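You operate a simulated robot arm through the tools that you are given. There is no shell and no other tool. Be economical: measure what you need, move in short steps, check, and stop when the job is done.

You are at the controls of a simulated robot arm. One attempt, no reset.

JOB
Shut off injector 01 and bring injector 03 up to mark 6.
Fine: handwheel 01 closed and its blue switch at Closed; blue switch 03 to Feed, float's top at the mark on its flow tube; the skid's other controls stay.

Only the result counts: the job must be done as asked and must still hold three seconds after the hand-in. Knocking over, shifting, dropping, spilling or breaking anything else fails it.

ROBOT AND FRAMES
A 6-joint arm with a two-finger gripper on a trunk, on a base that drives. Base frame: it is fixed to the floor where the robot stands at the start and does not move with it; the origin is under the middle of the robot, x ahead of it, y to its left, z up; the surface under the hand at the start is at about z = 120. Units: mm, rad, N and s.
It reaches about 1298 mm from its shoulder. Its first joint turns from -2.601 to 2.601 rad. Places, roughly: black dial [800, -200, 500]; black switch on the motor box [1900, 100, 700]; blue button [900, -200, 600]; blue valve handle [1900, 100, 400]; fan cover [1800, 200, 800]; first blue paddle [900, 0, 700]; first orange lever [1000, 100, 800]; first red handwheel [900, 0, 900]; flow tube 03 [900, 500, 700]; green knob [1900, 300, 300]; green tap handle [700, 200, 700]; grey fan [1700, 200, 800]; grey handwheel [800, -100, 400]; purple valve handle [600, 500, 400]; red switch [600, 600, 500]; red valve handle beside the pump [1800, 400, 400]. Payload 1.57 kg.
Tool frame: the origin (TCP) lies between the finger pads and is the grasp point; the fingertips stand 21 mm ahead of it; z points along the fingers, y is the line along which they close. The gripper opens to 70 mm. The gripper's body begins 50 mm behind the TCP.
Orientation is told as [roll, pitch, yaw] about the base's x, y, z axes, in that order, counted from this pose: with the fingers straight down and closing along the base's y, the tool's x points along the base's -x, its y along +y and its z along -z.

CONTROLS
- The arm moves only by the tool send_rows. Its argument "rows" is one flat list of numbers, 7 for each row, row after row: the gripper command, from -1 (shut) to 1 (fully open), values between in proportion, then the shift along the base's x, y, z in m, then the turn, a rotation vector about the base's x, y, z in rad. In form: [gripper, tx, ty, tz, rx, ry, rz, gripper, tx, ty, tz, rx, ry, rz, ...]. A call has 1 to 8 rows; each row shifts and turns the commanded pose from where the row before left it. Rows are played at 5 a second. More than 50 mm and 0.15 rad between two rows, or a gripper value outside its range, and nothing of the call is played. A pose out of reach is approached as far as the arm can. The call stops where the force on the tool passes 90 N (or 10 N more than at its start, if that is more) or the arm is blocked; 0.2 s more then pass. The fingers move at their own pace and stop on an object; they squeeze with about 30 N. The grip force told is the motor's: it shows also when the fingers shut on nothing. Time passes only in rows, and 0.2 s behind the last, so rows that do not move let the fingers close. It gives the time, the measured TCP pose, the force on the tool (base axes), the opening and the grip force at its end, in the units of the frame above (readings bear some noise), with the torque about the TCP (base axes, N m) and any sound that the robot's microphone picked up, and new pictures: "views" is both (left out), scene, wrist or none.
- Cameras (640 x 400 px; columns grow to the right, rows downward): "scene" is now at [20.7, 162.2, 1884.3]; the picture's right is [-0.17, -0.99, 0.00], its down [-0.83, 0.14, -0.54] and it looks along [0.53, -0.09, -0.84] (base axes); focal length 260 px, centre (320, 200). "wrist" rides on the gripper at [79, 4, -81] in the tool frame; the picture's right is [-0.05, 1.00, 0.00], its down [-0.67, -0.04, -0.74] and it looks along [-0.74, -0.04, 0.67] (tool axes); focal length 256 px, centre (320, 200). There is no depth. A picture from a camera that has moved, and an enlarged one, comes with that camera's place and axes in the base frame and with its lens.
- raise_lower(by): slides the trunk up (or, below 0, down) by that many mm; the arm and the scene camera ride with it, the base frame stays. It gives what a move gives, with no picture.
- roll_base(legs): drives the robot by 1 to 6 legs, each [ahead, turn to the left] in mm and rad, along the robot's own axes; the way and the turn of a leg run together, so that a leg with both is an arc; at most 1500 mm and 3.142 rad a leg. The arm and the cameras ride along, it lands a little off, and it stops where it bumps. It gives what a move gives, and a new picture of the scene camera.
- aim_head(pan, tilt): turns the head with the scene camera to pan (to the left, within 2.705 rad either way) and tilt (down, from -0.506 to 1.204), counted from straight ahead of the robot. It gives what a move gives, and a new picture of the scene camera.
- inspect(camera, box): a new picture of the part [left, top, right, bottom] of that camera's present view, enlarged. No time passes.
- close_job(): hands the job in; it is judged then, once.

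Work in short steps. Places have to be worked out from the pictures, the camera data and where the tool is seen: move nearer, look again, correct. Check each grasp and each placing, and mend what went wrong. You have 120 turns and 260 pictures in all, those below and enlarged ones among them. Open the gripper and draw the arm clear of the work before you hand the job in, unless the task says otherwise; then end with one line.

The tools are called after ">>>" as a command line: name --argument value ..., lists and objects as JSON in quotes. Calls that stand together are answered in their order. send_rows: Moves the arm, as the interface text tells. Its arguments: {"type":"object","properties":{"rows":{"type":"array"},"views":{"type":"string","enum":["both","scene","wrist","none"]}},"required":["rows"]} The other tools are called the same way: raise_lower (by) slides the trunk up or down; roll_base (legs) drives the base; aim_head (pan, tilt) turns the head that bears the scene camera; inspect (camera, box) takes an enlarged picture of a part of a camera's view; close_job () hands the job in.

At the start:

```text
time_s: 0.0
tool_pos: [757.0, 183.1, 1233.5]
ee_rot: [0.0, 0.0, -0.011]
ft_force: [0.3, -0.2, 0.0]
moment: [0.02, -0.03, -0.01]
gripper_width: 70.1
gripper_force: 0.1
trunk travel left (down, up): [-915.0, 55.0]
robot x, y, heading: [-1.8, 6.6, 0.004]
head pan, tilt: [-0.173, 1.0]
```

scene: 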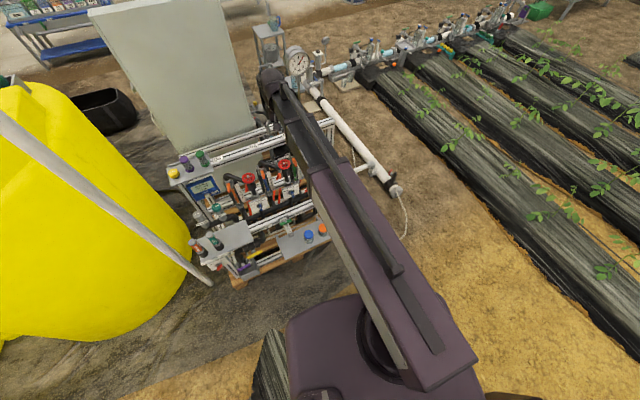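
wrist: 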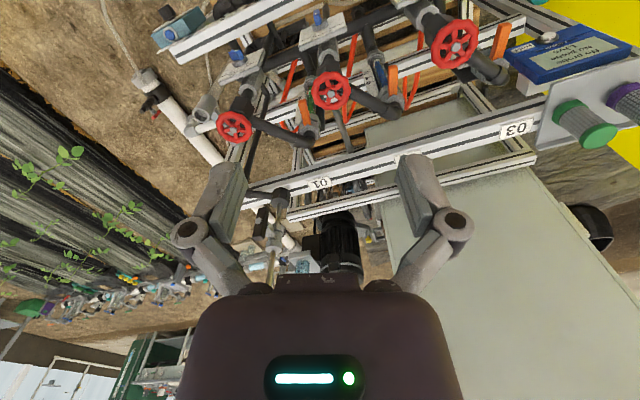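

The wrist view shows three red handwheels and labels 01 and 03 on a rail. I enlarge both views to learn the layout.

>>> inspect --camera "wrist" --box '[140, 0, 390, 200]'

>>> inspect --camera "wrist" --box '[390, 0, 640, 200]'

>>> inspect --camera "scene" --box '[150, 120, 350, 290]'

```text
2.00 times, centred on (265, 100) of wrist
camera zoom: at [677.3, 188.9, 1314.4], right [0.06, 1.0, 0.0], down [0.67, -0.04, 0.74], along [0.74, -0.05, -0.67], focal length 512 px, centre (430, 400)
```

zoom: 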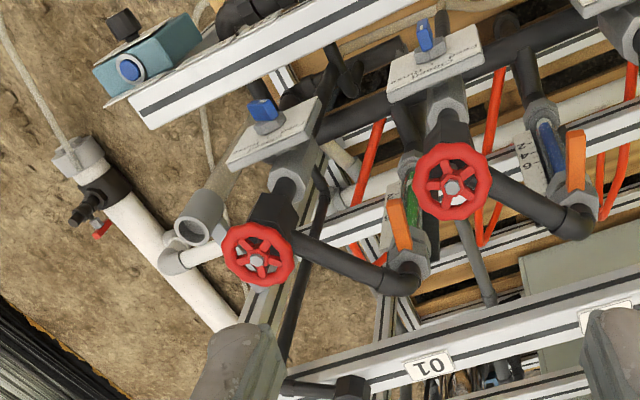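

```text
2.00 times, centred on (515, 100) of wrist
camera zoom: at [677.3, 188.9, 1314.4], right [0.06, 1.0, 0.0], down [0.67, -0.04, 0.74], along [0.74, -0.05, -0.67], focal length 512 px, centre (-70, 400)
```

zoom: 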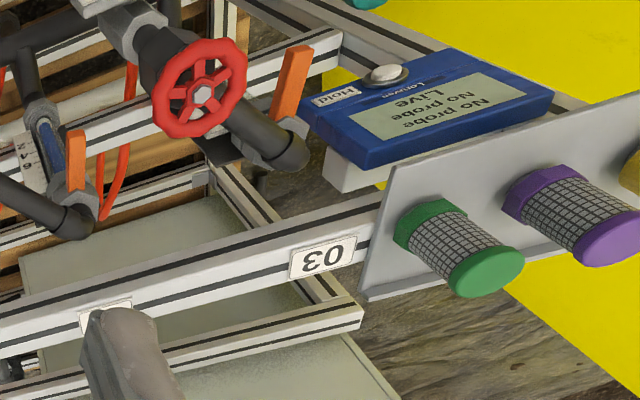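

```text
2.35 times, centred on (250, 205) of scene
camera zoom: at [20.7, 162.2, 1884.3], right [-0.17, -0.99, 0.0], down [-0.83, 0.14, -0.54], along [0.53, -0.09, -0.84], focal length 612 px, centre (485, 188)
```

zoom: 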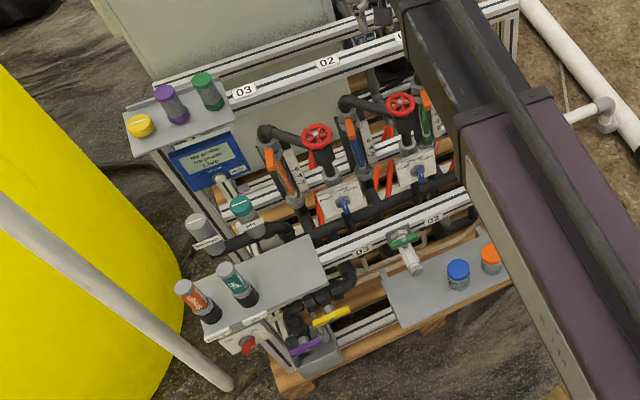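

The skid is turned about 0.3 rad to the left; wheels lie near [926,15], [868,193], [810,372] at z≈900. I draw the arm back to get a wider frontal look.

>>> send_rows --rows '[0, -0.05, 0.02, -0.02, 0, 0, 0.08, 0, -0.05, 0.02, -0.02, 0, 0, 0.08, 0, -0.05, 0.02, -0.02, 0, 0, 0.08, 0, -0.05, 0.02, -0.02, 0, 0, 0.07, 0, -0.05, 0.02, -0.02, 0, 0, 0]'

```text
refused: row 1 steps farther than a row can; nothing moved
```

Step is over the 50 mm norm; I use smaller steps.

>>> send_rows --rows '[0, -0.04, 0.02, -0.02, 0, 0, 0.08, 0, -0.04, 0.02, -0.02, 0, 0, 0.08, 0, -0.04, 0.02, -0.02, 0, 0, 0.08, 0, -0.04, 0.02, -0.02, 0, 0, 0.07, 0, -0.04, 0.02, -0.02, 0, 0, 0]'

```text
time_s: 1.2
tool_pos: [554.7, 281.6, 1233.6]
ee_rot: [0.0, -0.001, 0.299]
ft_force: [0.1, 0.3, -0.6]
moment: [-0.01, 0.05, -0.01]
gripper_width: 35.0
gripper_force: 0.0
out of reach, approached as far as the arm can: row 1, 2, 3, 4, 5
trunk travel left (down, up): [-915.0, 55.0]
robot x, y, heading: [-3.0, 3.1, 0.003]
head pan, tilt: [-0.173, 1.0]
camera scene: at [19.0, 162.8, 1884.2], right [-0.17, -0.99, 0.0], down [-0.83, 0.14, -0.54], along [0.53, -0.09, -0.84], focal length 260 px, centre (320, 200)
camera wrist: at [477.8, 262.8, 1314.8], right [-0.24, 0.97, 0.0], down [0.65, 0.16, 0.75], along [0.72, 0.18, -0.67], focal length 256 px, centre (320, 200)
```

scene: 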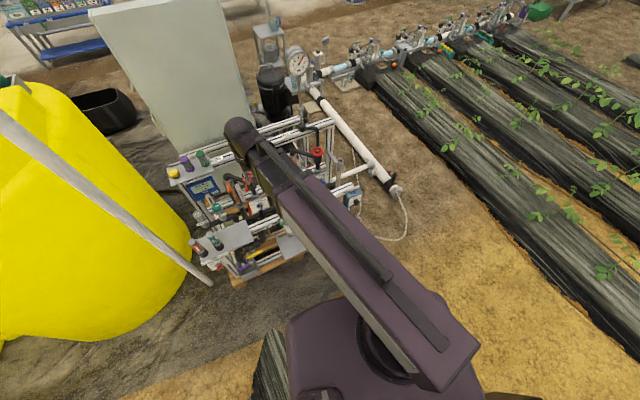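
wrist: 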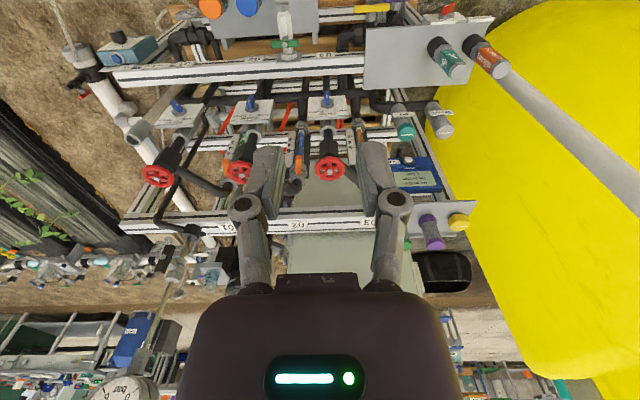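

Now the view is square to the skid. Enlarge it.

>>> inspect --camera "wrist" --box '[130, 60, 290, 160]'

>>> inspect --camera "wrist" --box '[280, 60, 440, 160]'

```text
4.00 times, centred on (210, 110) of wrist
camera zoom: at [477.8, 262.8, 1314.8], right [-0.24, 0.97, 0.0], down [0.65, 0.16, 0.75], along [0.72, 0.18, -0.67], focal length 1024 px, centre (760, 560)
```

zoom: 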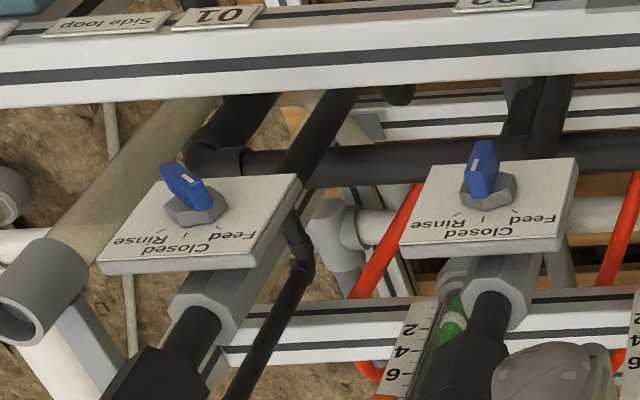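

```text
4.00 times, centred on (360, 110) of wrist
camera zoom: at [477.8, 262.8, 1314.8], right [-0.24, 0.97, 0.0], down [0.65, 0.16, 0.75], along [0.72, 0.18, -0.67], focal length 1024 px, centre (160, 560)
```

zoom: 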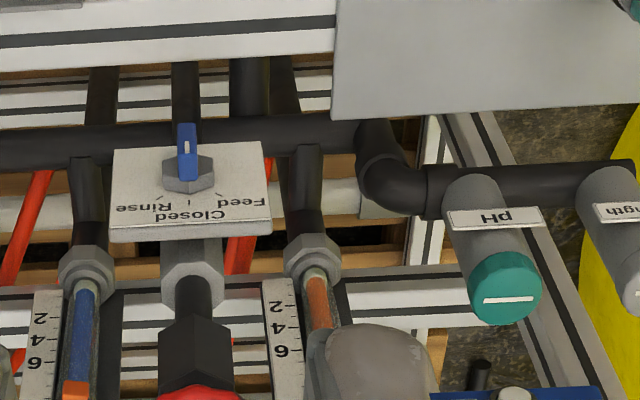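

The plates are vertical facing front with Rinse/Closed/Feed above the hubs: 01 appears at Feed, 02 and 03 at Closed. Wheels appear horizontal (axis vertical) at z≈912: 01 (919,19), 03 (804,365); paddles 01 (866,-3,720), 03 (759,350,720). The arm was at its lower limit, so I lower the trunk and look again.

>>> raise_lower --by -300

>>> inspect --camera "wrist" --box '[0, 0, 640, 400]'

>>> inspect --camera "scene" --box '[0, 0, 640, 400]'

```text
time_s: 4.2
tool_pos: [556.1, 281.1, 933.3]
ee_rot: [0.0, -0.001, 0.299]
ft_force: [-0.9, 0.2, 0.2]
moment: [-0.03, 0.0, -0.01]
gripper_width: 35.2
gripper_force: 0.1
trunk travel left (down, up): [-615.0, 355.0]
robot x, y, heading: [-6.4, 6.5, 0.002]
head pan, tilt: [-0.173, 1.0]
```

```text
1.00 times, centred on (320, 200) of wrist (not enlarged: the box is as wide or as high as the picture)
camera zoom: at [479.5, 262.4, 1014.5], right [-0.24, 0.97, 0.0], down [0.65, 0.16, 0.74], along [0.72, 0.18, -0.67], focal length 256 px, centre (320, 200)
```

zoom: 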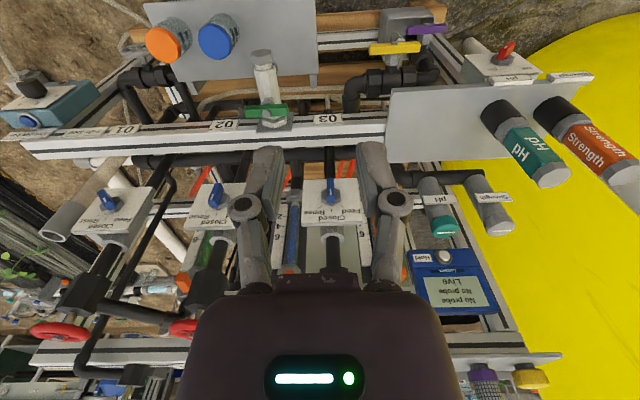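

```text
1.00 times, centred on (320, 200) of scene (not enlarged: the box is as wide or as high as the picture)
camera zoom: at [20.6, 162.2, 1584.3], right [-0.17, -0.99, 0.0], down [-0.83, 0.14, -0.54], along [0.53, -0.09, -0.84], focal length 260 px, centre (320, 200)
```

zoom: 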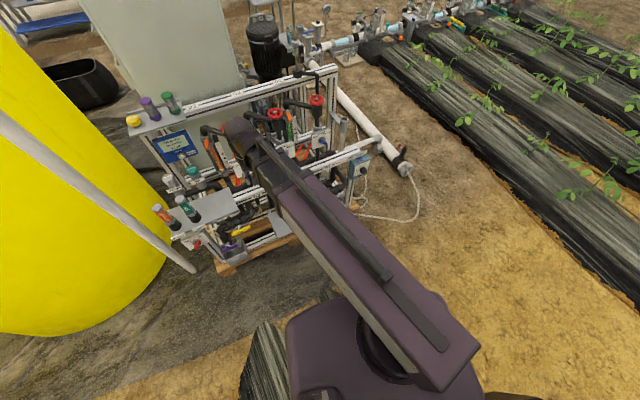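

Good frontal view. I enlarge the switches and tubes.

>>> inspect --camera "wrist" --box '[40, 160, 250, 300]'

>>> inspect --camera "wrist" --box '[240, 150, 450, 290]'

```text
2.86 times, centred on (145, 230) of wrist
camera zoom: at [479.5, 262.4, 1014.5], right [-0.24, 0.97, 0.0], down [0.65, 0.16, 0.74], along [0.72, 0.18, -0.67], focal length 731 px, centre (820, 114)
```

zoom: 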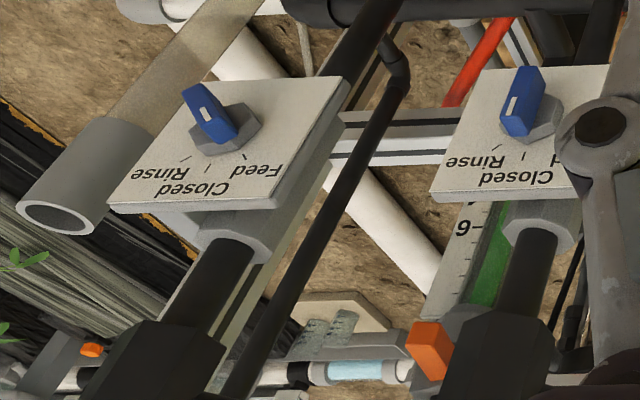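

```text
2.86 times, centred on (345, 220) of wrist
camera zoom: at [479.5, 262.4, 1014.5], right [-0.24, 0.97, 0.0], down [0.65, 0.16, 0.74], along [0.72, 0.18, -0.67], focal length 731 px, centre (249, 143)
```

zoom: 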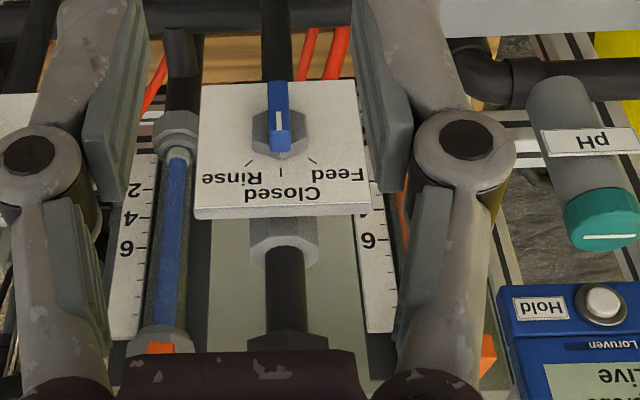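

Plate legends: Rinse left-of, Closed up, Feed toward +y; 01's pointer is at Feed, 03's at Closed. I'll use a horizontal tool with the camera on top, so first I turn the wrist half round.

>>> send_rows --rows '[0, 0, 0, 0, 0, 0, -0.15, 0, 0, 0, 0, 0, 0, -0.15, 0, 0, 0, 0, 0, 0, -0.15, 0, 0, 0, 0, 0, 0, -0.15, 0, 0, 0, 0, 0, 0, -0.15, 0, 0, 0, 0, 0, 0, -0.15, 0, 0, 0, 0, 0, 0, -0.15, 0, 0, 0, 0, 0, 0, -0.15]' --views "none"

>>> send_rows --rows '[0, 0, 0, 0, 0, 0, -0.15, 0, 0, 0, 0, 0, 0, -0.15, 0, 0, 0, 0, 0, 0, -0.15, 0, 0, 0, 0, 0, 0, -0.15, 0, 0, 0, 0, 0, 0, -0.15, 0, 0, 0, 0, 0, 0, -0.15, 0, 0, 0, 0, 0, 0, -0.15, 0, 0, 0, 0, 0, 0, -0.15]' --views "none"

>>> send_rows --rows '[0, 0, 0, 0, 0, 0, -0.15, 0, 0, 0, 0, 0, 0, -0.15, 0, 0, 0, 0, 0, 0, -0.15, 0, 0, 0, 0, 0, 0, -0.14, 0, 0, 0, 0, 0, 0, -0.13]' --views "none"

```text
time_s: 6.0
tool_pos: [556.6, 280.8, 933.5]
ee_rot: [0.001, 0.001, -0.902]
ft_force: [0.3, 1.2, 0.0]
moment: [-0.01, -0.02, 0.01]
gripper_width: 35.0
gripper_force: 0.1
trunk travel left (down, up): [-615.0, 355.0]
robot x, y, heading: [-1.7, 5.1, 0.002]
head pan, tilt: [-0.173, 1.0]
```

```text
time_s: 7.8
tool_pos: [556.0, 281.6, 934.3]
ee_rot: [0.0, 0.0, -2.102]
ft_force: [-0.4, 0.4, -0.2]
moment: [0.01, -0.03, -0.01]
gripper_width: 35.4
gripper_force: 0.2
trunk travel left (down, up): [-615.0, 355.0]
robot x, y, heading: [-1.6, 4.5, 0.006]
head pan, tilt: [-0.173, 1.0]
```

```text
time_s: 9.0
tool_pos: [562.4, 267.6, 933.3]
ee_rot: [-0.005, -0.001, -2.538]
ft_force: [-0.4, 0.0, 0.3]
moment: [-0.01, 0.0, -0.01]
gripper_width: 35.2
gripper_force: 0.1
out of reach, approached as far as the arm can: row 3, 4, 5
trunk travel left (down, up): [-615.0, 355.0]
robot x, y, heading: [-2.7, 3.1, 0.003]
head pan, tilt: [-0.173, 1.0]
```

Wrist limit reached, so I go back: unrolled orientation with the tool pitched about 40° below horizontal gives a frontal camera view and clears the rail. Turn yaw back while moving toward y≈0.

>>> send_rows --rows '[0, 0, 0, 0, 0, 0, 0.15, 0, 0, 0, 0, 0, 0, 0.15, 0, 0, 0, 0, 0, 0, 0.15, 0, 0, -0.04, 0, 0, 0, 0.15, 0, 0, -0.04, 0, 0, 0, 0.15, 0, 0, -0.04, 0, 0, 0, 0.15, 0, 0, -0.04, 0, 0, 0, 0.15, 0, 0, -0.04, 0, 0, 0, 0.15]' --views "none"

>>> send_rows --rows '[0, 0, -0.04, 0, 0, 0, 0.15, 0, 0, -0.04, 0, 0, 0, 0.15, 0, 0, 0, 0, 0, 0, 0.15, 0, 0, 0, 0, 0, 0, 0.15, 0, 0, 0, 0, 0, 0, 0.15, 0, 0, 0, 0, 0, 0, 0.15, 0, 0, 0, 0, 0, 0, 0.15, 0, 0, 0, 0, 0, 0, 0.15]' --views "none"

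```text
time_s: 10.8
tool_pos: [561.1, 66.0, 933.9]
ee_rot: [-0.005, -0.001, -1.336]
ft_force: [0.1, -0.8, -1.1]
moment: [-0.02, 0.01, -0.03]
gripper_width: 34.9
gripper_force: 0.1
trunk travel left (down, up): [-615.0, 355.0]
robot x, y, heading: [-0.7, 4.3, 0.001]
head pan, tilt: [-0.173, 1.0]
```

```text
time_s: 12.6
tool_pos: [564.8, -11.1, 932.8]
ee_rot: [-0.004, -0.001, -0.136]
ft_force: [-1.1, 0.6, -0.1]
moment: [0.01, 0.01, 0.0]
gripper_width: 35.0
gripper_force: 0.0
trunk travel left (down, up): [-615.0, 355.0]
robot x, y, heading: [-1.7, 5.9, 0.001]
head pan, tilt: [-0.173, 1.0]
```

Finish the yaw (to 0.32) and begin pitching forward.

>>> send_rows --rows '[0, 0, 0, 0, 0, 0, 0.15, 0, 0, 0, 0, 0, 0, 0.15, 0, 0, 0, 0, 0, 0, 0.15, 0, 0, 0, 0, 0.0474, -0.1424, 0, 0, 0, 0, 0, 0.0474, -0.1424, 0, 0, 0, 0, 0, 0.0474, -0.1424, 0, 0, 0, 0, 0, 0.0474, -0.1424, 0, 0, 0, 0, 0, 0.0474, -0.1424, 0]'

```text
time_s: 14.4
tool_pos: [653.6, -20.8, 983.5]
ee_rot: [0.006, -0.753, 0.308]
ft_force: [0.1, 0.7, 0.6]
moment: [-0.05, -0.05, -0.02]
gripper_width: 34.7
gripper_force: 0.0
out of reach, approached as far as the arm can: row 5, 6, 7, 8
trunk travel left (down, up): [-615.0, 355.0]
robot x, y, heading: [2.3, 4.6, 0.002]
head pan, tilt: [-0.173, 1.0]
camera scene: at [20.7, 162.1, 1584.3], right [-0.17, -0.99, 0.0], down [-0.83, 0.14, -0.54], along [0.53, -0.09, -0.84], focal length 260 px, centre (320, 200)
camera wrist: at [543.5, -50.7, 988.5], right [-0.27, 0.96, 0.04], down [-0.01, -0.05, 1.0], along [0.96, 0.27, 0.02], focal length 256 px, centre (320, 200)
```

scene: 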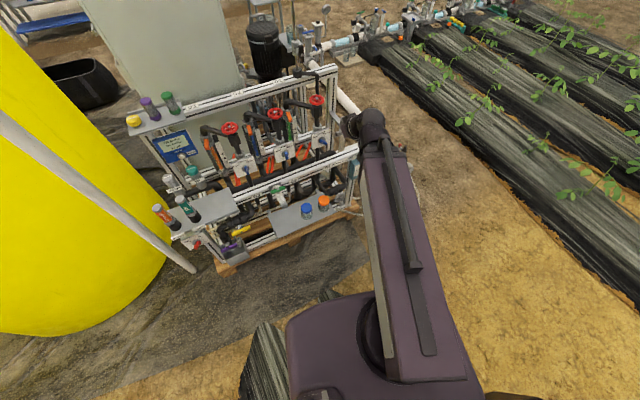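
wrist: 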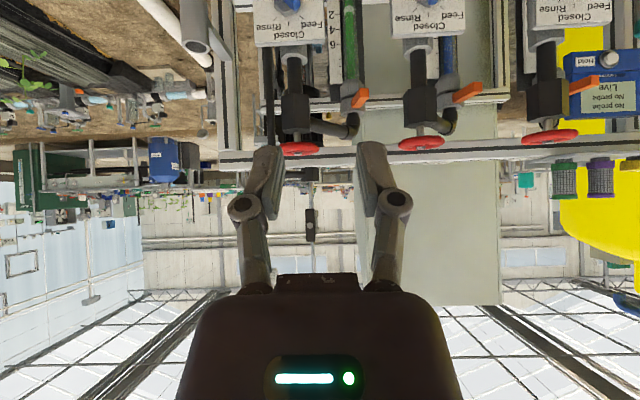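

Now a frontal view. The arm wants to be lower, so I lower the trunk by 200 and look again.

>>> raise_lower --by -200

>>> inspect --camera "wrist" --box '[0, 0, 640, 400]'

>>> inspect --camera "scene" --box '[170, 80, 370, 280]'

```text
time_s: 16.6
tool_pos: [653.2, -19.7, 783.8]
ee_rot: [0.008, -0.748, 0.306]
ft_force: [0.0, 0.5, 0.7]
moment: [0.02, 0.0, -0.03]
gripper_width: 34.7
gripper_force: 0.0
trunk travel left (down, up): [-415.0, 555.0]
robot x, y, heading: [-1.6, 6.1, -0.003]
head pan, tilt: [-0.173, 1.0]
```

```text
1.00 times, centred on (320, 200) of wrist (not enlarged: the box is as wide or as high as the picture)
camera zoom: at [543.2, -50.6, 788.6], right [-0.27, 0.96, 0.04], down [-0.01, -0.04, 1.0], along [0.96, 0.27, 0.02], focal length 256 px, centre (320, 200)
```

zoom: 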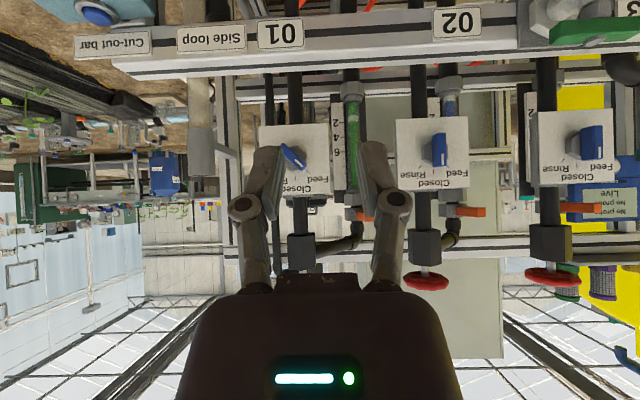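

```text
2.00 times, centred on (270, 180) of scene
camera zoom: at [20.6, 162.1, 1384.3], right [-0.17, -0.99, 0.0], down [-0.83, 0.14, -0.54], along [0.53, -0.09, -0.84], focal length 520 px, centre (420, 240)
```

zoom: 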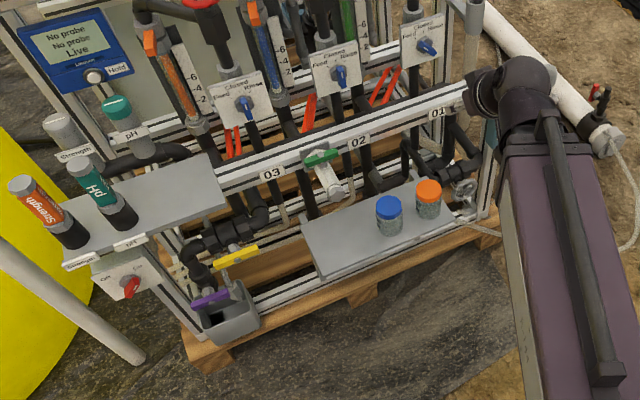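

Zoom in on switch 01 and tubes for angles and float readings.

>>> inspect --camera "wrist" --box '[250, 80, 410, 220]'

>>> inspect --camera "wrist" --box '[500, 70, 640, 220]'

>>> aim_head --pan 0.2 --tilt 0.6

```text
2.86 times, centred on (330, 150) of wrist
camera zoom: at [543.2, -50.6, 788.6], right [-0.27, 0.96, 0.04], down [-0.01, -0.04, 1.0], along [0.96, 0.27, 0.02], focal length 731 px, centre (291, 343)
```

zoom: 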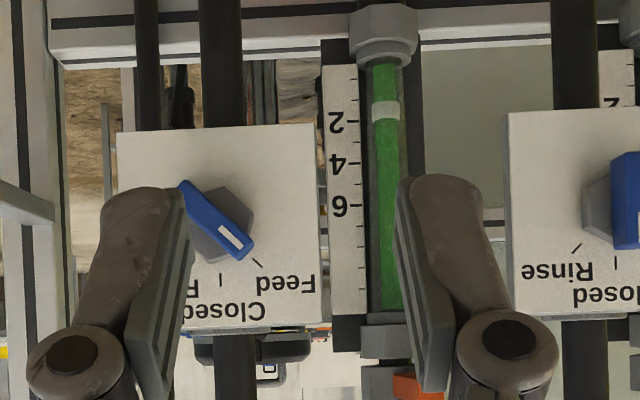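

```text
2.67 times, centred on (570, 145) of wrist
camera zoom: at [543.2, -50.6, 788.6], right [-0.27, 0.96, 0.04], down [-0.01, -0.04, 1.0], along [0.96, 0.27, 0.02], focal length 683 px, centre (-347, 347)
```

zoom: 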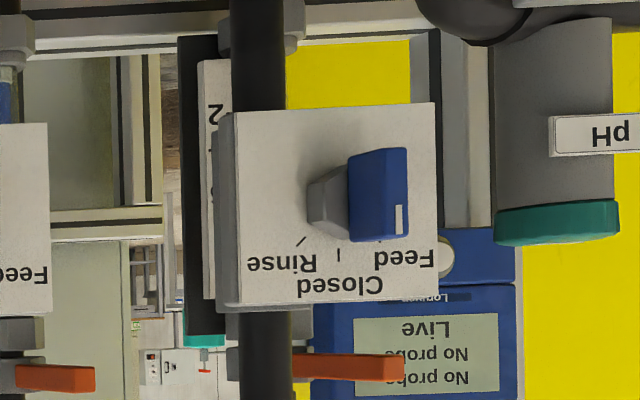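

```text
time_s: 17.4
tool_pos: [652.1, -20.4, 783.4]
ee_rot: [0.007, -0.748, 0.307]
ft_force: [-0.7, 0.9, -0.1]
moment: [0.0, 0.0, -0.02]
gripper_width: 34.8
gripper_force: 0.1
trunk travel left (down, up): [-415.0, 555.0]
robot x, y, heading: [2.3, 4.2, 0.003]
head pan, tilt: [0.201, 0.6]
camera scene: at [38.5, 191.7, 1416.2], right [0.2, -0.98, 0.0], down [-0.55, -0.11, -0.82], along [0.81, 0.16, -0.57], focal length 260 px, centre (320, 200)
```

scene: 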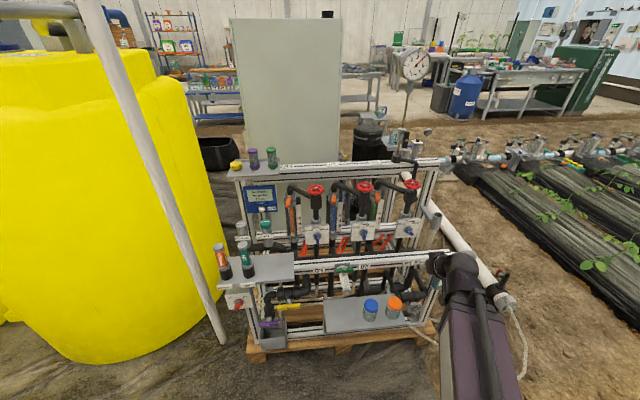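

Switch 01's paddle triangulates to about (855,6,740); it points 45° to Feed. I open the gripper, pitch a bit more and go to a standoff in front of it.

>>> send_rows --rows '[1, 0.039, 0.0025, 0, 0.019, -0.057, 0, 1, 0.039, 0.0025, 0, 0.019, -0.057, 0.013, 1, 0.038, 0.0025, 0, 0, 0, 0, 1, 0.038, 0.0025, 0.0015, 0, 0, 0, 1, 0, 0, 0, 0, 0, 0]'

```text
time_s: 18.6
tool_pos: [806.7, -9.9, 799.7]
ee_rot: [0.008, -0.873, 0.318]
ft_force: [-0.9, -0.3, 0.2]
moment: [-0.01, 0.03, 0.02]
gripper_width: 69.9
gripper_force: 0.0
out of reach, approached as far as the arm can: row 1, 2
trunk travel left (down, up): [-415.0, 555.0]
robot x, y, heading: [-2.6, 5.9, 0.008]
head pan, tilt: [0.201, 0.6]
camera scene: at [38.8, 191.7, 1416.3], right [0.2, -0.98, 0.0], down [-0.55, -0.11, -0.82], along [0.81, 0.17, -0.57], focal length 260 px, centre (320, 200)
camera wrist: at [697.6, -40.8, 791.0], right [-0.29, 0.96, 0.05], down [-0.12, -0.08, 0.99], along [0.95, 0.28, 0.14], focal length 256 px, centre (320, 200)
```

scene: 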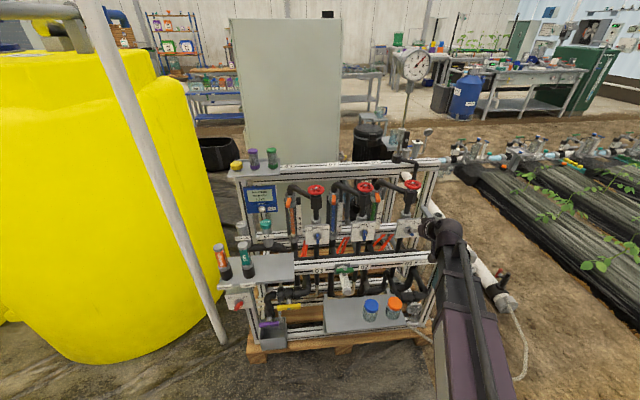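
wrist: 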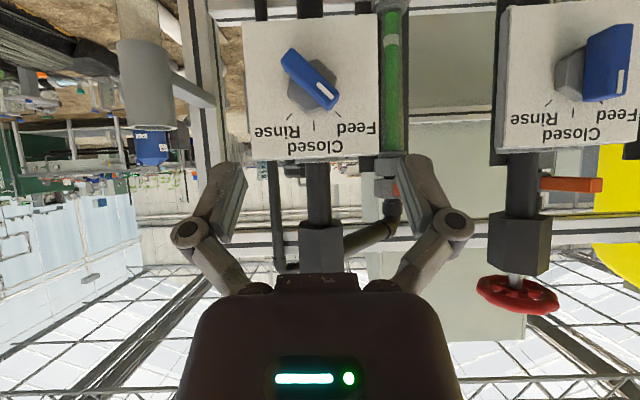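

The paddle computes to (855,3,739). Move in so the paddle lies between the open fingers.

>>> send_rows --rows '[1, 0, 0, -0.015, 0, 0, 0, 1, 0.018, 0.005, -0.0155, 0, 0, 0, 1, 0.018, 0.005, -0.0155, 0, 0, 0, 1, 0.016, 0.005, -0.014, 0, 0, 0]'

```text
time_s: 19.6
tool_pos: [860.0, 5.2, 800.0]
ee_rot: [0.01, -0.869, 0.316]
ft_force: [0.2, 0.6, -0.3]
moment: [0.0, 0.02, -0.01]
gripper_width: 70.0
gripper_force: 0.1
out of reach, approached as far as the arm can: row 1, 2, 3, 4
trunk travel left (down, up): [-415.0, 555.0]
robot x, y, heading: [-1.1, 4.9, 0.006]
head pan, tilt: [0.201, 0.6]
camera scene: at [38.6, 191.7, 1416.3], right [0.2, -0.98, 0.0], down [-0.55, -0.11, -0.83], along [0.81, 0.17, -0.56], focal length 260 px, centre (320, 200)
camera wrist: at [751.8, -26.6, 791.0], right [-0.29, 0.96, 0.05], down [-0.12, -0.08, 0.99], along [0.95, 0.28, 0.14], focal length 256 px, centre (320, 200)
```

scene: 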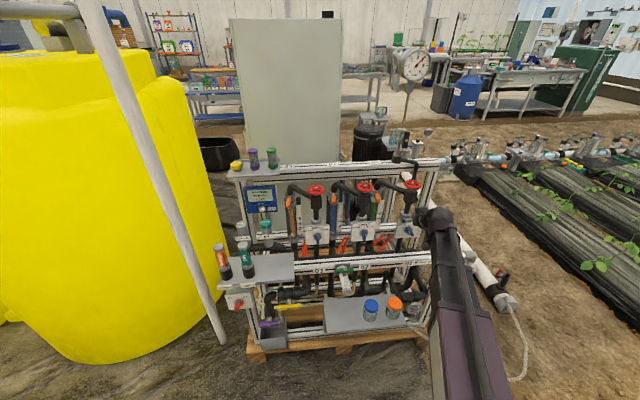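
wrist: 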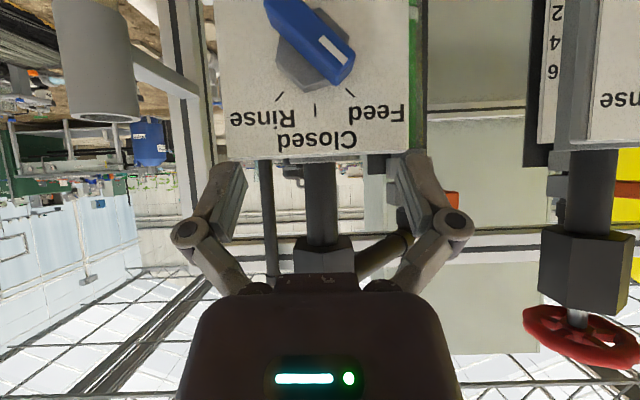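

The arm's lower limit moves with the trunk. I back off, and lower the trunk by 90, then rise as needed.

>>> send_rows --rows '[1, -0.04, -0.013, 0.01, 0, 0, 0, 1, -0.025, -0.008, 0.01, 0, 0, 0]' --views "none"

>>> raise_lower --by -80

>>> inspect --camera "wrist" --box '[0, 0, 640, 400]'

```text
time_s: 20.2
tool_pos: [794.0, -17.0, 799.6]
ee_rot: [0.009, -0.874, 0.317]
ft_force: [-0.1, -1.1, 0.2]
moment: [0.01, 0.04, 0.03]
gripper_width: 70.0
gripper_force: 0.1
out of reach, approached as far as the arm can: row 1, 2
trunk travel left (down, up): [-415.0, 555.0]
robot x, y, heading: [-3.6, 6.8, 0.001]
head pan, tilt: [0.201, 0.6]
```

```text
time_s: 21.4
tool_pos: [793.9, -16.9, 719.5]
ee_rot: [0.01, -0.872, 0.316]
ft_force: [-0.1, -0.3, 0.1]
moment: [0.0, 0.03, -0.04]
gripper_width: 70.2
gripper_force: 0.1
trunk travel left (down, up): [-335.0, 635.0]
robot x, y, heading: [-0.6, 4.1, -0.0]
head pan, tilt: [0.201, 0.6]
```

```text
1.00 times, centred on (320, 200) of wrist (not enlarged: the box is as wide or as high as the picture)
camera zoom: at [685.3, -48.2, 711.2], right [-0.29, 0.96, 0.05], down [-0.12, -0.08, 0.99], along [0.95, 0.28, 0.14], focal length 256 px, centre (320, 200)
```

zoom: 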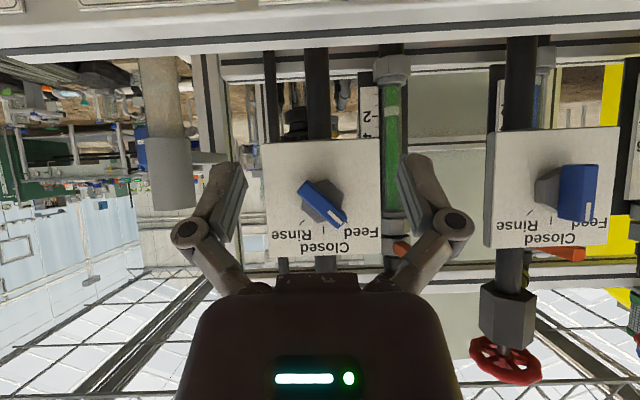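

The view is good. Rise 20 mm and approach half-way, checking the response.

>>> send_rows --rows '[1, 0.0, 0.0, 0.02, 0, 0, 0, 1, 0.03, 0.01, 0, 0, 0, 0]' --views "wrist"

```text
time_s: 22.0
tool_pos: [824.7, -7.4, 720.1]
ee_rot: [0.01, -0.872, 0.318]
ft_force: [0.2, 0.8, 0.4]
moment: [0.0, 0.01, -0.01]
gripper_width: 69.6
gripper_force: 0.0
out of reach, approached as far as the arm can: row 1
trunk travel left (down, up): [-335.0, 635.0]
robot x, y, heading: [-3.1, 2.8, 0.005]
head pan, tilt: [0.201, 0.6]
camera wrist: at [715.7, -37.6, 711.3], right [-0.29, 0.96, 0.05], down [-0.12, -0.08, 0.99], along [0.95, 0.28, 0.14], focal length 256 px, centre (320, 200)
```

wrist: 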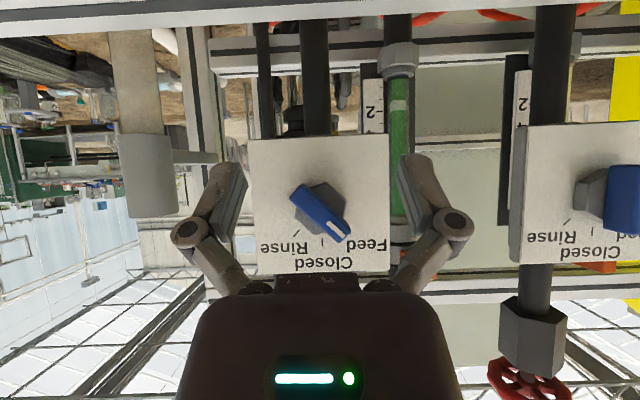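

The command has now caught up; rise 20 mm.

>>> send_rows --rows '[1, 0.0, 0.0, 0.02, 0, 0, 0]' --views "none"

```text
time_s: 22.4
tool_pos: [824.1, -7.4, 720.5]
ee_rot: [0.009, -0.871, 0.317]
ft_force: [-0.3, 0.1, -0.5]
moment: [-0.01, -0.01, -0.01]
gripper_width: 69.9
gripper_force: 0.0
out of reach, approached as far as the arm can: row 1
trunk travel left (down, up): [-335.0, 635.0]
robot x, y, heading: [-2.3, 3.5, 0.004]
head pan, tilt: [0.201, 0.6]
```

Command bookkeeping suggests it is still ~15 below; add 35 mm.

>>> send_rows --rows '[1, 0.0, 0.0, 0.02, 0, 0, 0, 1, 0.0, 0.0, 0.01, 0, 0, 0]' --views "none"

```text
time_s: 23.0
tool_pos: [824.2, -7.9, 719.8]
ee_rot: [0.01, -0.873, 0.319]
ft_force: [0.0, -0.1, -0.3]
moment: [0.0, -0.01, 0.01]
gripper_width: 70.1
gripper_force: 0.1
out of reach, approached as far as the arm can: row 1, 2
trunk travel left (down, up): [-335.0, 635.0]
robot x, y, heading: [-5.2, 5.3, 0.0]
head pan, tilt: [0.201, 0.6]
```

>>> send_rows --rows '[1, 0.0, 0.0, 0.02, 0, 0, 0, 1, 0.0, 0.0, 0.02, 0, 0, 0]' --views "none"

```text
time_s: 23.6
tool_pos: [824.3, -7.3, 719.9]
ee_rot: [0.008, -0.873, 0.318]
ft_force: [0.3, -0.5, 0.2]
moment: [0.01, 0.03, -0.02]
gripper_width: 70.2
gripper_force: 0.1
out of reach, approached as far as the arm can: row 1, 2
trunk travel left (down, up): [-335.0, 635.0]
robot x, y, heading: [-2.7, 2.5, 0.001]
head pan, tilt: [0.201, 0.6]
```

Commands accumulate even when clipped (the first −100 mm too), so about 96 mm more is needed before it responds; add 115.

>>> send_rows --rows '[1, 0, 0, 0.045, 0, 0, 0, 1, 0, 0, 0.045, 0, 0, 0, 1, 0, 0, 0.015, 0, 0, 0, 1, 0, 0, 0.005, 0, 0, 0]' --views "wrist"

```text
time_s: 24.6
tool_pos: [824.3, -7.2, 719.5]
ee_rot: [0.008, -0.872, 0.317]
ft_force: [-0.3, -0.2, -0.3]
moment: [-0.01, -0.03, 0.01]
gripper_width: 69.9
gripper_force: 0.1
out of reach, approached as far as the arm can: row 1, 2, 3, 4
trunk travel left (down, up): [-335.0, 635.0]
robot x, y, heading: [-2.5, 0.2, -0.004]
head pan, tilt: [0.201, 0.6]
camera wrist: at [715.3, -38.1, 711.2], right [-0.29, 0.96, 0.05], down [-0.12, -0.08, 0.99], along [0.95, 0.28, 0.14], focal length 256 px, centre (320, 200)
```

wrist: 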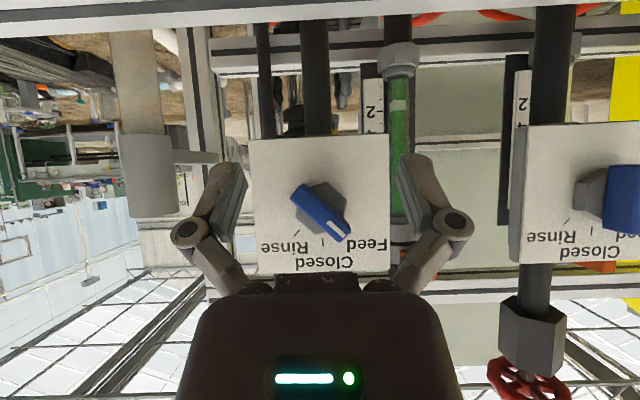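

z stays pinned regardless: the wrist's height is fixed relative to the trunk, so height is the trunk's job (plus pitch). I raise the trunk 20 to bring TCP to z≈740, then advance.

>>> raise_lower --by 20

>>> send_rows --rows '[1, 0.019, 0.0063, 0, 0, 0, 0, 1, 0.0125, 0.004, 0, 0, 0, 0]' --views "wrist"

```text
time_s: 25.3
tool_pos: [825.0, -7.4, 739.7]
ee_rot: [0.008, -0.873, 0.318]
ft_force: [0.0, -0.9, 0.0]
moment: [0.02, 0.02, 0.01]
gripper_width: 70.2
gripper_force: 0.0
trunk travel left (down, up): [-355.0, 615.0]
robot x, y, heading: [-3.3, 4.8, 0.005]
head pan, tilt: [0.201, 0.6]
```

```text
time_s: 25.9
tool_pos: [856.8, 2.4, 740.5]
ee_rot: [0.009, -0.874, 0.318]
ft_force: [0.5, 0.0, 0.0]
moment: [-0.02, 0.02, 0.02]
gripper_width: 70.2
gripper_force: 0.1
trunk travel left (down, up): [-355.0, 615.0]
robot x, y, heading: [-0.5, 6.1, 0.006]
head pan, tilt: [0.201, 0.6]
camera wrist: at [747.3, -28.4, 731.1], right [-0.29, 0.96, 0.05], down [-0.12, -0.08, 0.99], along [0.95, 0.28, 0.14], focal length 256 px, centre (320, 200)
```

wrist: 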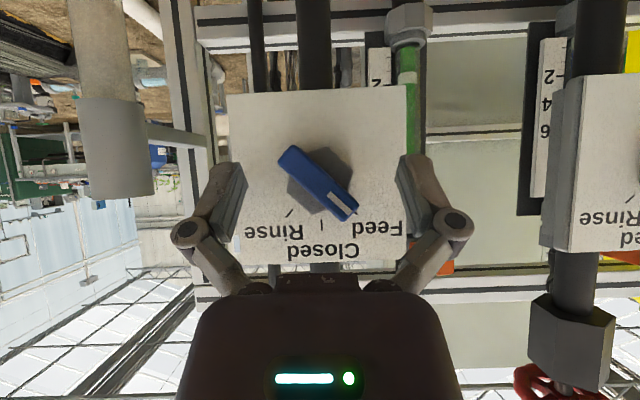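

The paddle's depth works out at ~109 mm from the camera versus TCP 114, so it lies between the fingers. I close: squeezing along y' should turn the paddle upright to Closed.

>>> send_rows --rows '[0.3, 0, 0, 0, 0, 0, 0, -0.3, 0, 0, 0, 0, 0, 0, -1, 0, 0, 0, 0, 0, 0, -1, 0, 0, 0, 0, 0, 0, -1, 0, 0, 0, 0, 0, 0]' --views "wrist"

```text
time_s: 27.1
tool_pos: [857.1, 1.8, 740.2]
ee_rot: [0.009, -0.874, 0.318]
ft_force: [-1.4, -12.7, -3.4]
moment: [-0.12, 0.17, -0.23]
gripper_width: 34.2
gripper_force: 31.3
trunk travel left (down, up): [-355.0, 615.0]
robot x, y, heading: [-3.0, 3.2, 0.003]
head pan, tilt: [0.201, 0.6]
camera wrist: at [747.1, -29.3, 731.0], right [-0.29, 0.96, 0.05], down [-0.12, -0.08, 0.99], along [0.95, 0.28, 0.14], focal length 256 px, centre (320, 200)
```

wrist: 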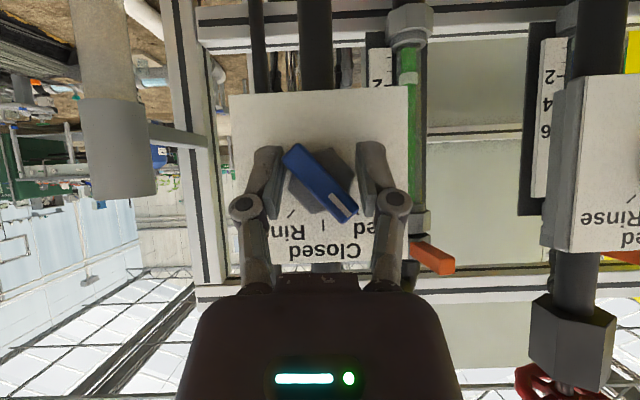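

Squeezing alone stopped at 34 mm without turning it. I open, back off 5 mm and roll the tool about its own axis to line up with the paddle.

>>> send_rows --rows '[1, 0, 0, 0, 0, 0, 0, 1, -0.005, -0.0017, 0, 0, 0, 0, 1, 0, 0, 0, -0.0952, -0.0314, 0.0842, 1, 0, 0, 0, -0.0952, -0.0314, 0.0842, 1, 0, 0, 0, -0.0952, -0.0314, 0.0842, 1, 0, 0, 0, -0.0952, -0.0314, 0.0842, 1, 0, 0, 0, -0.0952, -0.0314, 0.0842, 1, 0, 0, 0, -0.0952, -0.0314, 0.0842]' --views "wrist"

```text
time_s: 28.9
tool_pos: [850.4, 2.0, 740.6]
ee_rot: [-0.692, -0.572, 1.322]
ft_force: [-0.9, -0.5, 0.3]
moment: [0.0, -0.02, 0.03]
gripper_width: 69.9
gripper_force: 0.1
trunk travel left (down, up): [-355.0, 615.0]
robot x, y, heading: [-1.5, 7.9, -0.001]
head pan, tilt: [0.201, 0.6]
camera wrist: at [772.1, -79.4, 746.3], right [-0.65, 0.57, -0.51], down [-0.38, 0.34, 0.86], along [0.66, 0.75, -0.01], focal length 256 px, centre (320, 200)
```

wrist: 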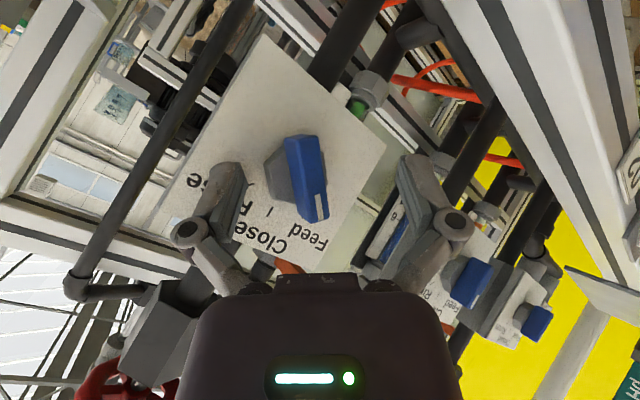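

Aligned with the paddle. Close on it.

>>> send_rows --rows '[0, 0, 0, 0, 0, 0, 0, -0.5, 0, 0, 0, 0, 0, 0, -1, 0, 0, 0, 0, 0, 0, -1, 0, 0, 0, 0, 0, 0]' --views "wrist"

```text
time_s: 29.9
tool_pos: [853.3, -5.1, 740.5]
ee_rot: [-0.71, -0.577, 1.314]
ft_force: [23.7, -63.4, 16.7]
moment: [0.27, -0.63, -1.47]
gripper_width: 36.3
gripper_force: 29.8
trunk travel left (down, up): [-355.0, 615.0]
robot x, y, heading: [-1.6, 3.5, 0.001]
head pan, tilt: [0.201, 0.6]
camera wrist: at [774.1, -86.4, 746.8], right [-0.63, 0.58, -0.52], down [-0.38, 0.35, 0.86], along [0.67, 0.74, 0.0], focal length 256 px, centre (320, 200)
```

wrist: 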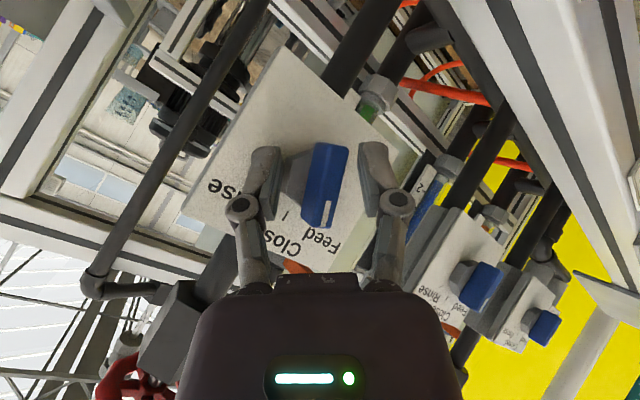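

The fingertips are reaching the wide hub behind the paddle. Open, back off 8 mm along the switch axis, and shift slightly, then close again.

>>> send_rows --rows '[0.8, 0, 0, 0, 0, 0, 0, 0.8, 0, 0, 0, 0, 0, 0, 0.8, -0.0085, -0.003, 0, 0, 0, 0, 0.8, 0, 0, 0, 0, 0, 0]' --views "wrist"

```text
time_s: 30.9
tool_pos: [840.8, -1.0, 738.7]
ee_rot: [-0.691, -0.574, 1.318]
ft_force: [-0.4, 0.7, -0.1]
moment: [0.0, 0.0, -0.01]
gripper_width: 63.1
gripper_force: 0.1
trunk travel left (down, up): [-355.0, 615.0]
robot x, y, heading: [-2.6, 8.7, 0.003]
head pan, tilt: [0.201, 0.6]
camera wrist: at [763.3, -82.1, 746.2], right [-0.65, 0.57, -0.51], down [-0.37, 0.34, 0.86], along [0.66, 0.75, -0.01], focal length 256 px, centre (320, 200)
```

wrist: 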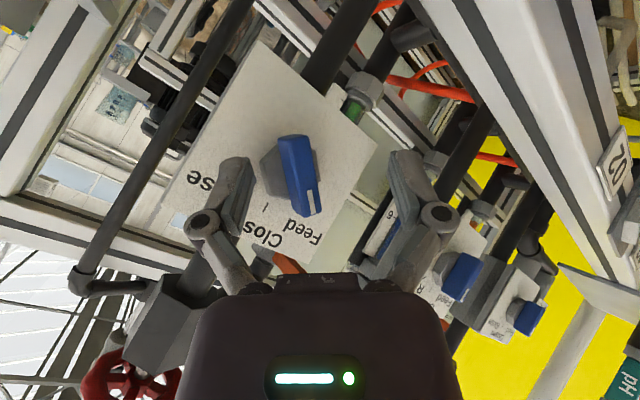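

I'll make the tool flatter (≈20° below horizontal) for a better purchase on the paddle: retreat, pitch 0.35 more, then lower the trunk.

>>> send_rows --rows '[0.8, -0.045, -0.015, 0, 0, 0, 0, 0.8, -0.03, -0.01, 0, 0, 0, 0, 0.8, 0, 0, 0.018, 0.0369, -0.1107, 0, 0.8, 0, 0, 0.019, 0.0369, -0.1107, 0, 0.8, 0, 0, 0.019, 0.0369, -0.1107, 0]' --views "none"

>>> raise_lower --by -56

>>> inspect --camera "wrist" --box '[0, 0, 640, 400]'

```text
time_s: 32.1
tool_pos: [766.9, -27.3, 796.0]
ee_rot: [-1.092, -0.729, 1.564]
ft_force: [0.0, -0.3, 0.9]
moment: [-0.01, -0.02, 0.02]
gripper_width: 62.9
gripper_force: 0.1
trunk travel left (down, up): [-355.0, 615.0]
robot x, y, heading: [-4.2, 4.3, 0.002]
head pan, tilt: [0.201, 0.6]
```

```text
time_s: 33.0
tool_pos: [768.2, -25.9, 739.6]
ee_rot: [-1.09, -0.731, 1.563]
ft_force: [-0.1, -0.4, 0.4]
moment: [0.02, -0.02, 0.0]
gripper_width: 63.1
gripper_force: 0.1
trunk travel left (down, up): [-299.0, 671.0]
robot x, y, heading: [-1.3, 8.3, 0.004]
head pan, tilt: [0.201, 0.6]
```

```text
1.00 times, centred on (320, 200) of wrist (not enlarged: the box is as wide or as high as the picture)
camera zoom: at [692.6, -105.9, 711.5], right [-0.46, 0.63, -0.62], down [-0.64, 0.25, 0.72], along [0.62, 0.73, 0.29], focal length 256 px, centre (320, 200)
```

zoom: 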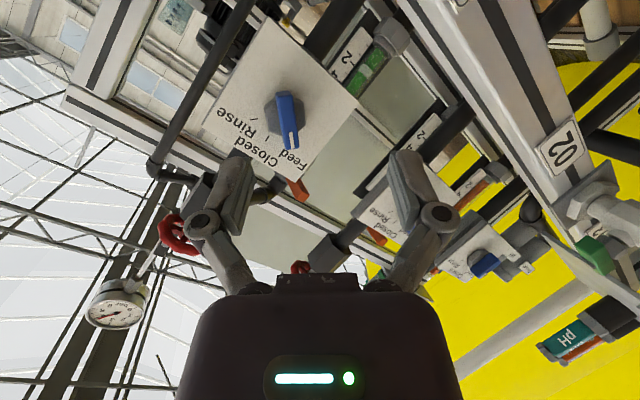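

Aligned. Paddle face at ≈(852,2,739); go to TCP ≈(845,0,744) so the fingertips hold just the paddle.

>>> raise_lower --by 4

>>> send_rows --rows '[1, 0.035, 0.0115, 0, 0, 0, 0, 1, 0.03, 0.01, 0, 0, 0, 0, 1, 0.012, 0.004, 0, 0, 0, 0]' --views "wrist"

```text
time_s: 33.6
tool_pos: [768.6, -26.0, 742.6]
ee_rot: [-1.09, -0.73, 1.563]
ft_force: [-0.4, -0.6, 0.8]
moment: [0.01, 0.01, 0.0]
gripper_width: 62.9
gripper_force: 0.1
trunk travel left (down, up): [-303.0, 667.0]
robot x, y, heading: [-0.7, 3.0, 0.004]
head pan, tilt: [0.201, 0.6]
```

```text
time_s: 34.4
tool_pos: [845.2, -1.8, 743.3]
ee_rot: [-1.089, -0.73, 1.563]
ft_force: [-0.4, -0.1, 1.1]
moment: [-0.01, -0.01, 0.01]
gripper_width: 69.8
gripper_force: 0.1
trunk travel left (down, up): [-303.0, 667.0]
robot x, y, heading: [0.9, 4.6, 0.001]
head pan, tilt: [0.201, 0.6]
camera wrist: at [770.1, -81.4, 715.4], right [-0.46, 0.63, -0.62], down [-0.64, 0.25, 0.72], along [0.62, 0.73, 0.29], focal length 256 px, centre (320, 200)
```

wrist: 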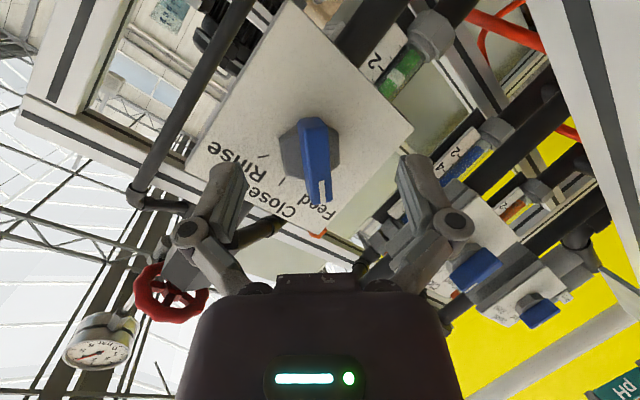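

The paddle is centred between the fingers. Close.

>>> send_rows --rows '[0, 0, 0, 0, 0, 0, 0, -0.5, 0, 0, 0, 0, 0, 0, -1, 0, 0, 0, 0, 0, 0, -1, 0, 0, 0, 0, 0, 0]' --views "wrist"

```text
time_s: 35.4
tool_pos: [843.8, -2.0, 744.7]
ee_rot: [-1.092, -0.73, 1.561]
ft_force: [6.8, -12.8, 17.9]
moment: [0.13, -0.55, -0.51]
gripper_width: 13.6
gripper_force: 31.7
trunk travel left (down, up): [-303.0, 667.0]
robot x, y, heading: [-2.0, 6.4, 0.001]
head pan, tilt: [0.201, 0.6]
camera wrist: at [769.0, -82.5, 716.4], right [-0.45, 0.64, -0.63], down [-0.64, 0.25, 0.72], along [0.62, 0.73, 0.29], focal length 256 px, centre (320, 200)
```

wrist: 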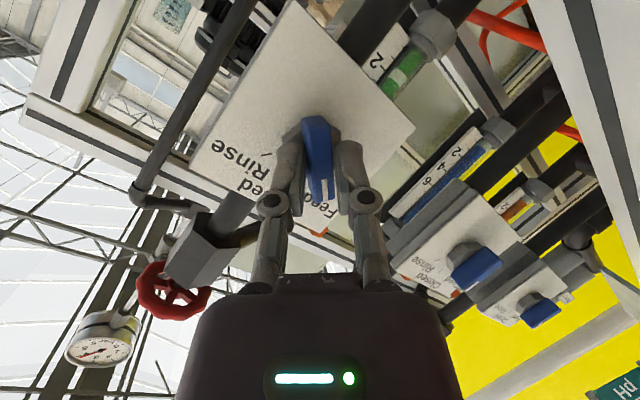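

Firm grip at 13.6 mm. Roll the tool back by 45° about its own axis to bring the paddle to Closed.

>>> send_rows --rows '[-1, 0, 0, 0, 0.1165, 0.0398, -0.0444, -1, 0, 0, 0, 0.1165, 0.0398, -0.0444, -1, 0, 0, 0, 0.1165, 0.0398, -0.0444, -1, 0, 0, 0, 0.1165, 0.0398, -0.0444, -1, 0, 0, 0, 0.1165, 0.0398, -0.0444, -1, 0, 0, 0, 0.1165, 0.0398, -0.0444, -1, 0, 0, 0, 0, 0, 0]' --views "wrist"

```text
time_s: 37.0
tool_pos: [844.6, -3.1, 744.7]
ee_rot: [0.022, -1.218, 0.309]
ft_force: [-8.4, -19.6, 2.0]
moment: [0.06, -0.43, -0.45]
gripper_width: 11.2
gripper_force: 32.5
trunk travel left (down, up): [-303.0, 667.0]
robot x, y, heading: [-0.8, 1.3, -0.001]
head pan, tilt: [0.201, 0.6]
camera wrist: at [744.1, -30.3, 697.2], right [-0.3, 0.95, 0.06], down [-0.43, -0.19, 0.88], along [0.85, 0.24, 0.47], focal length 256 px, centre (320, 200)
```

wrist: 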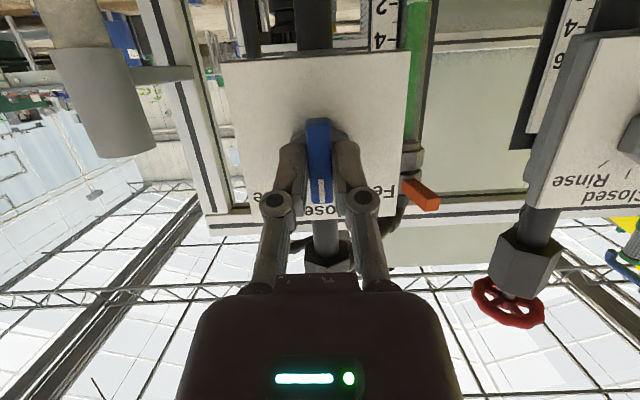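

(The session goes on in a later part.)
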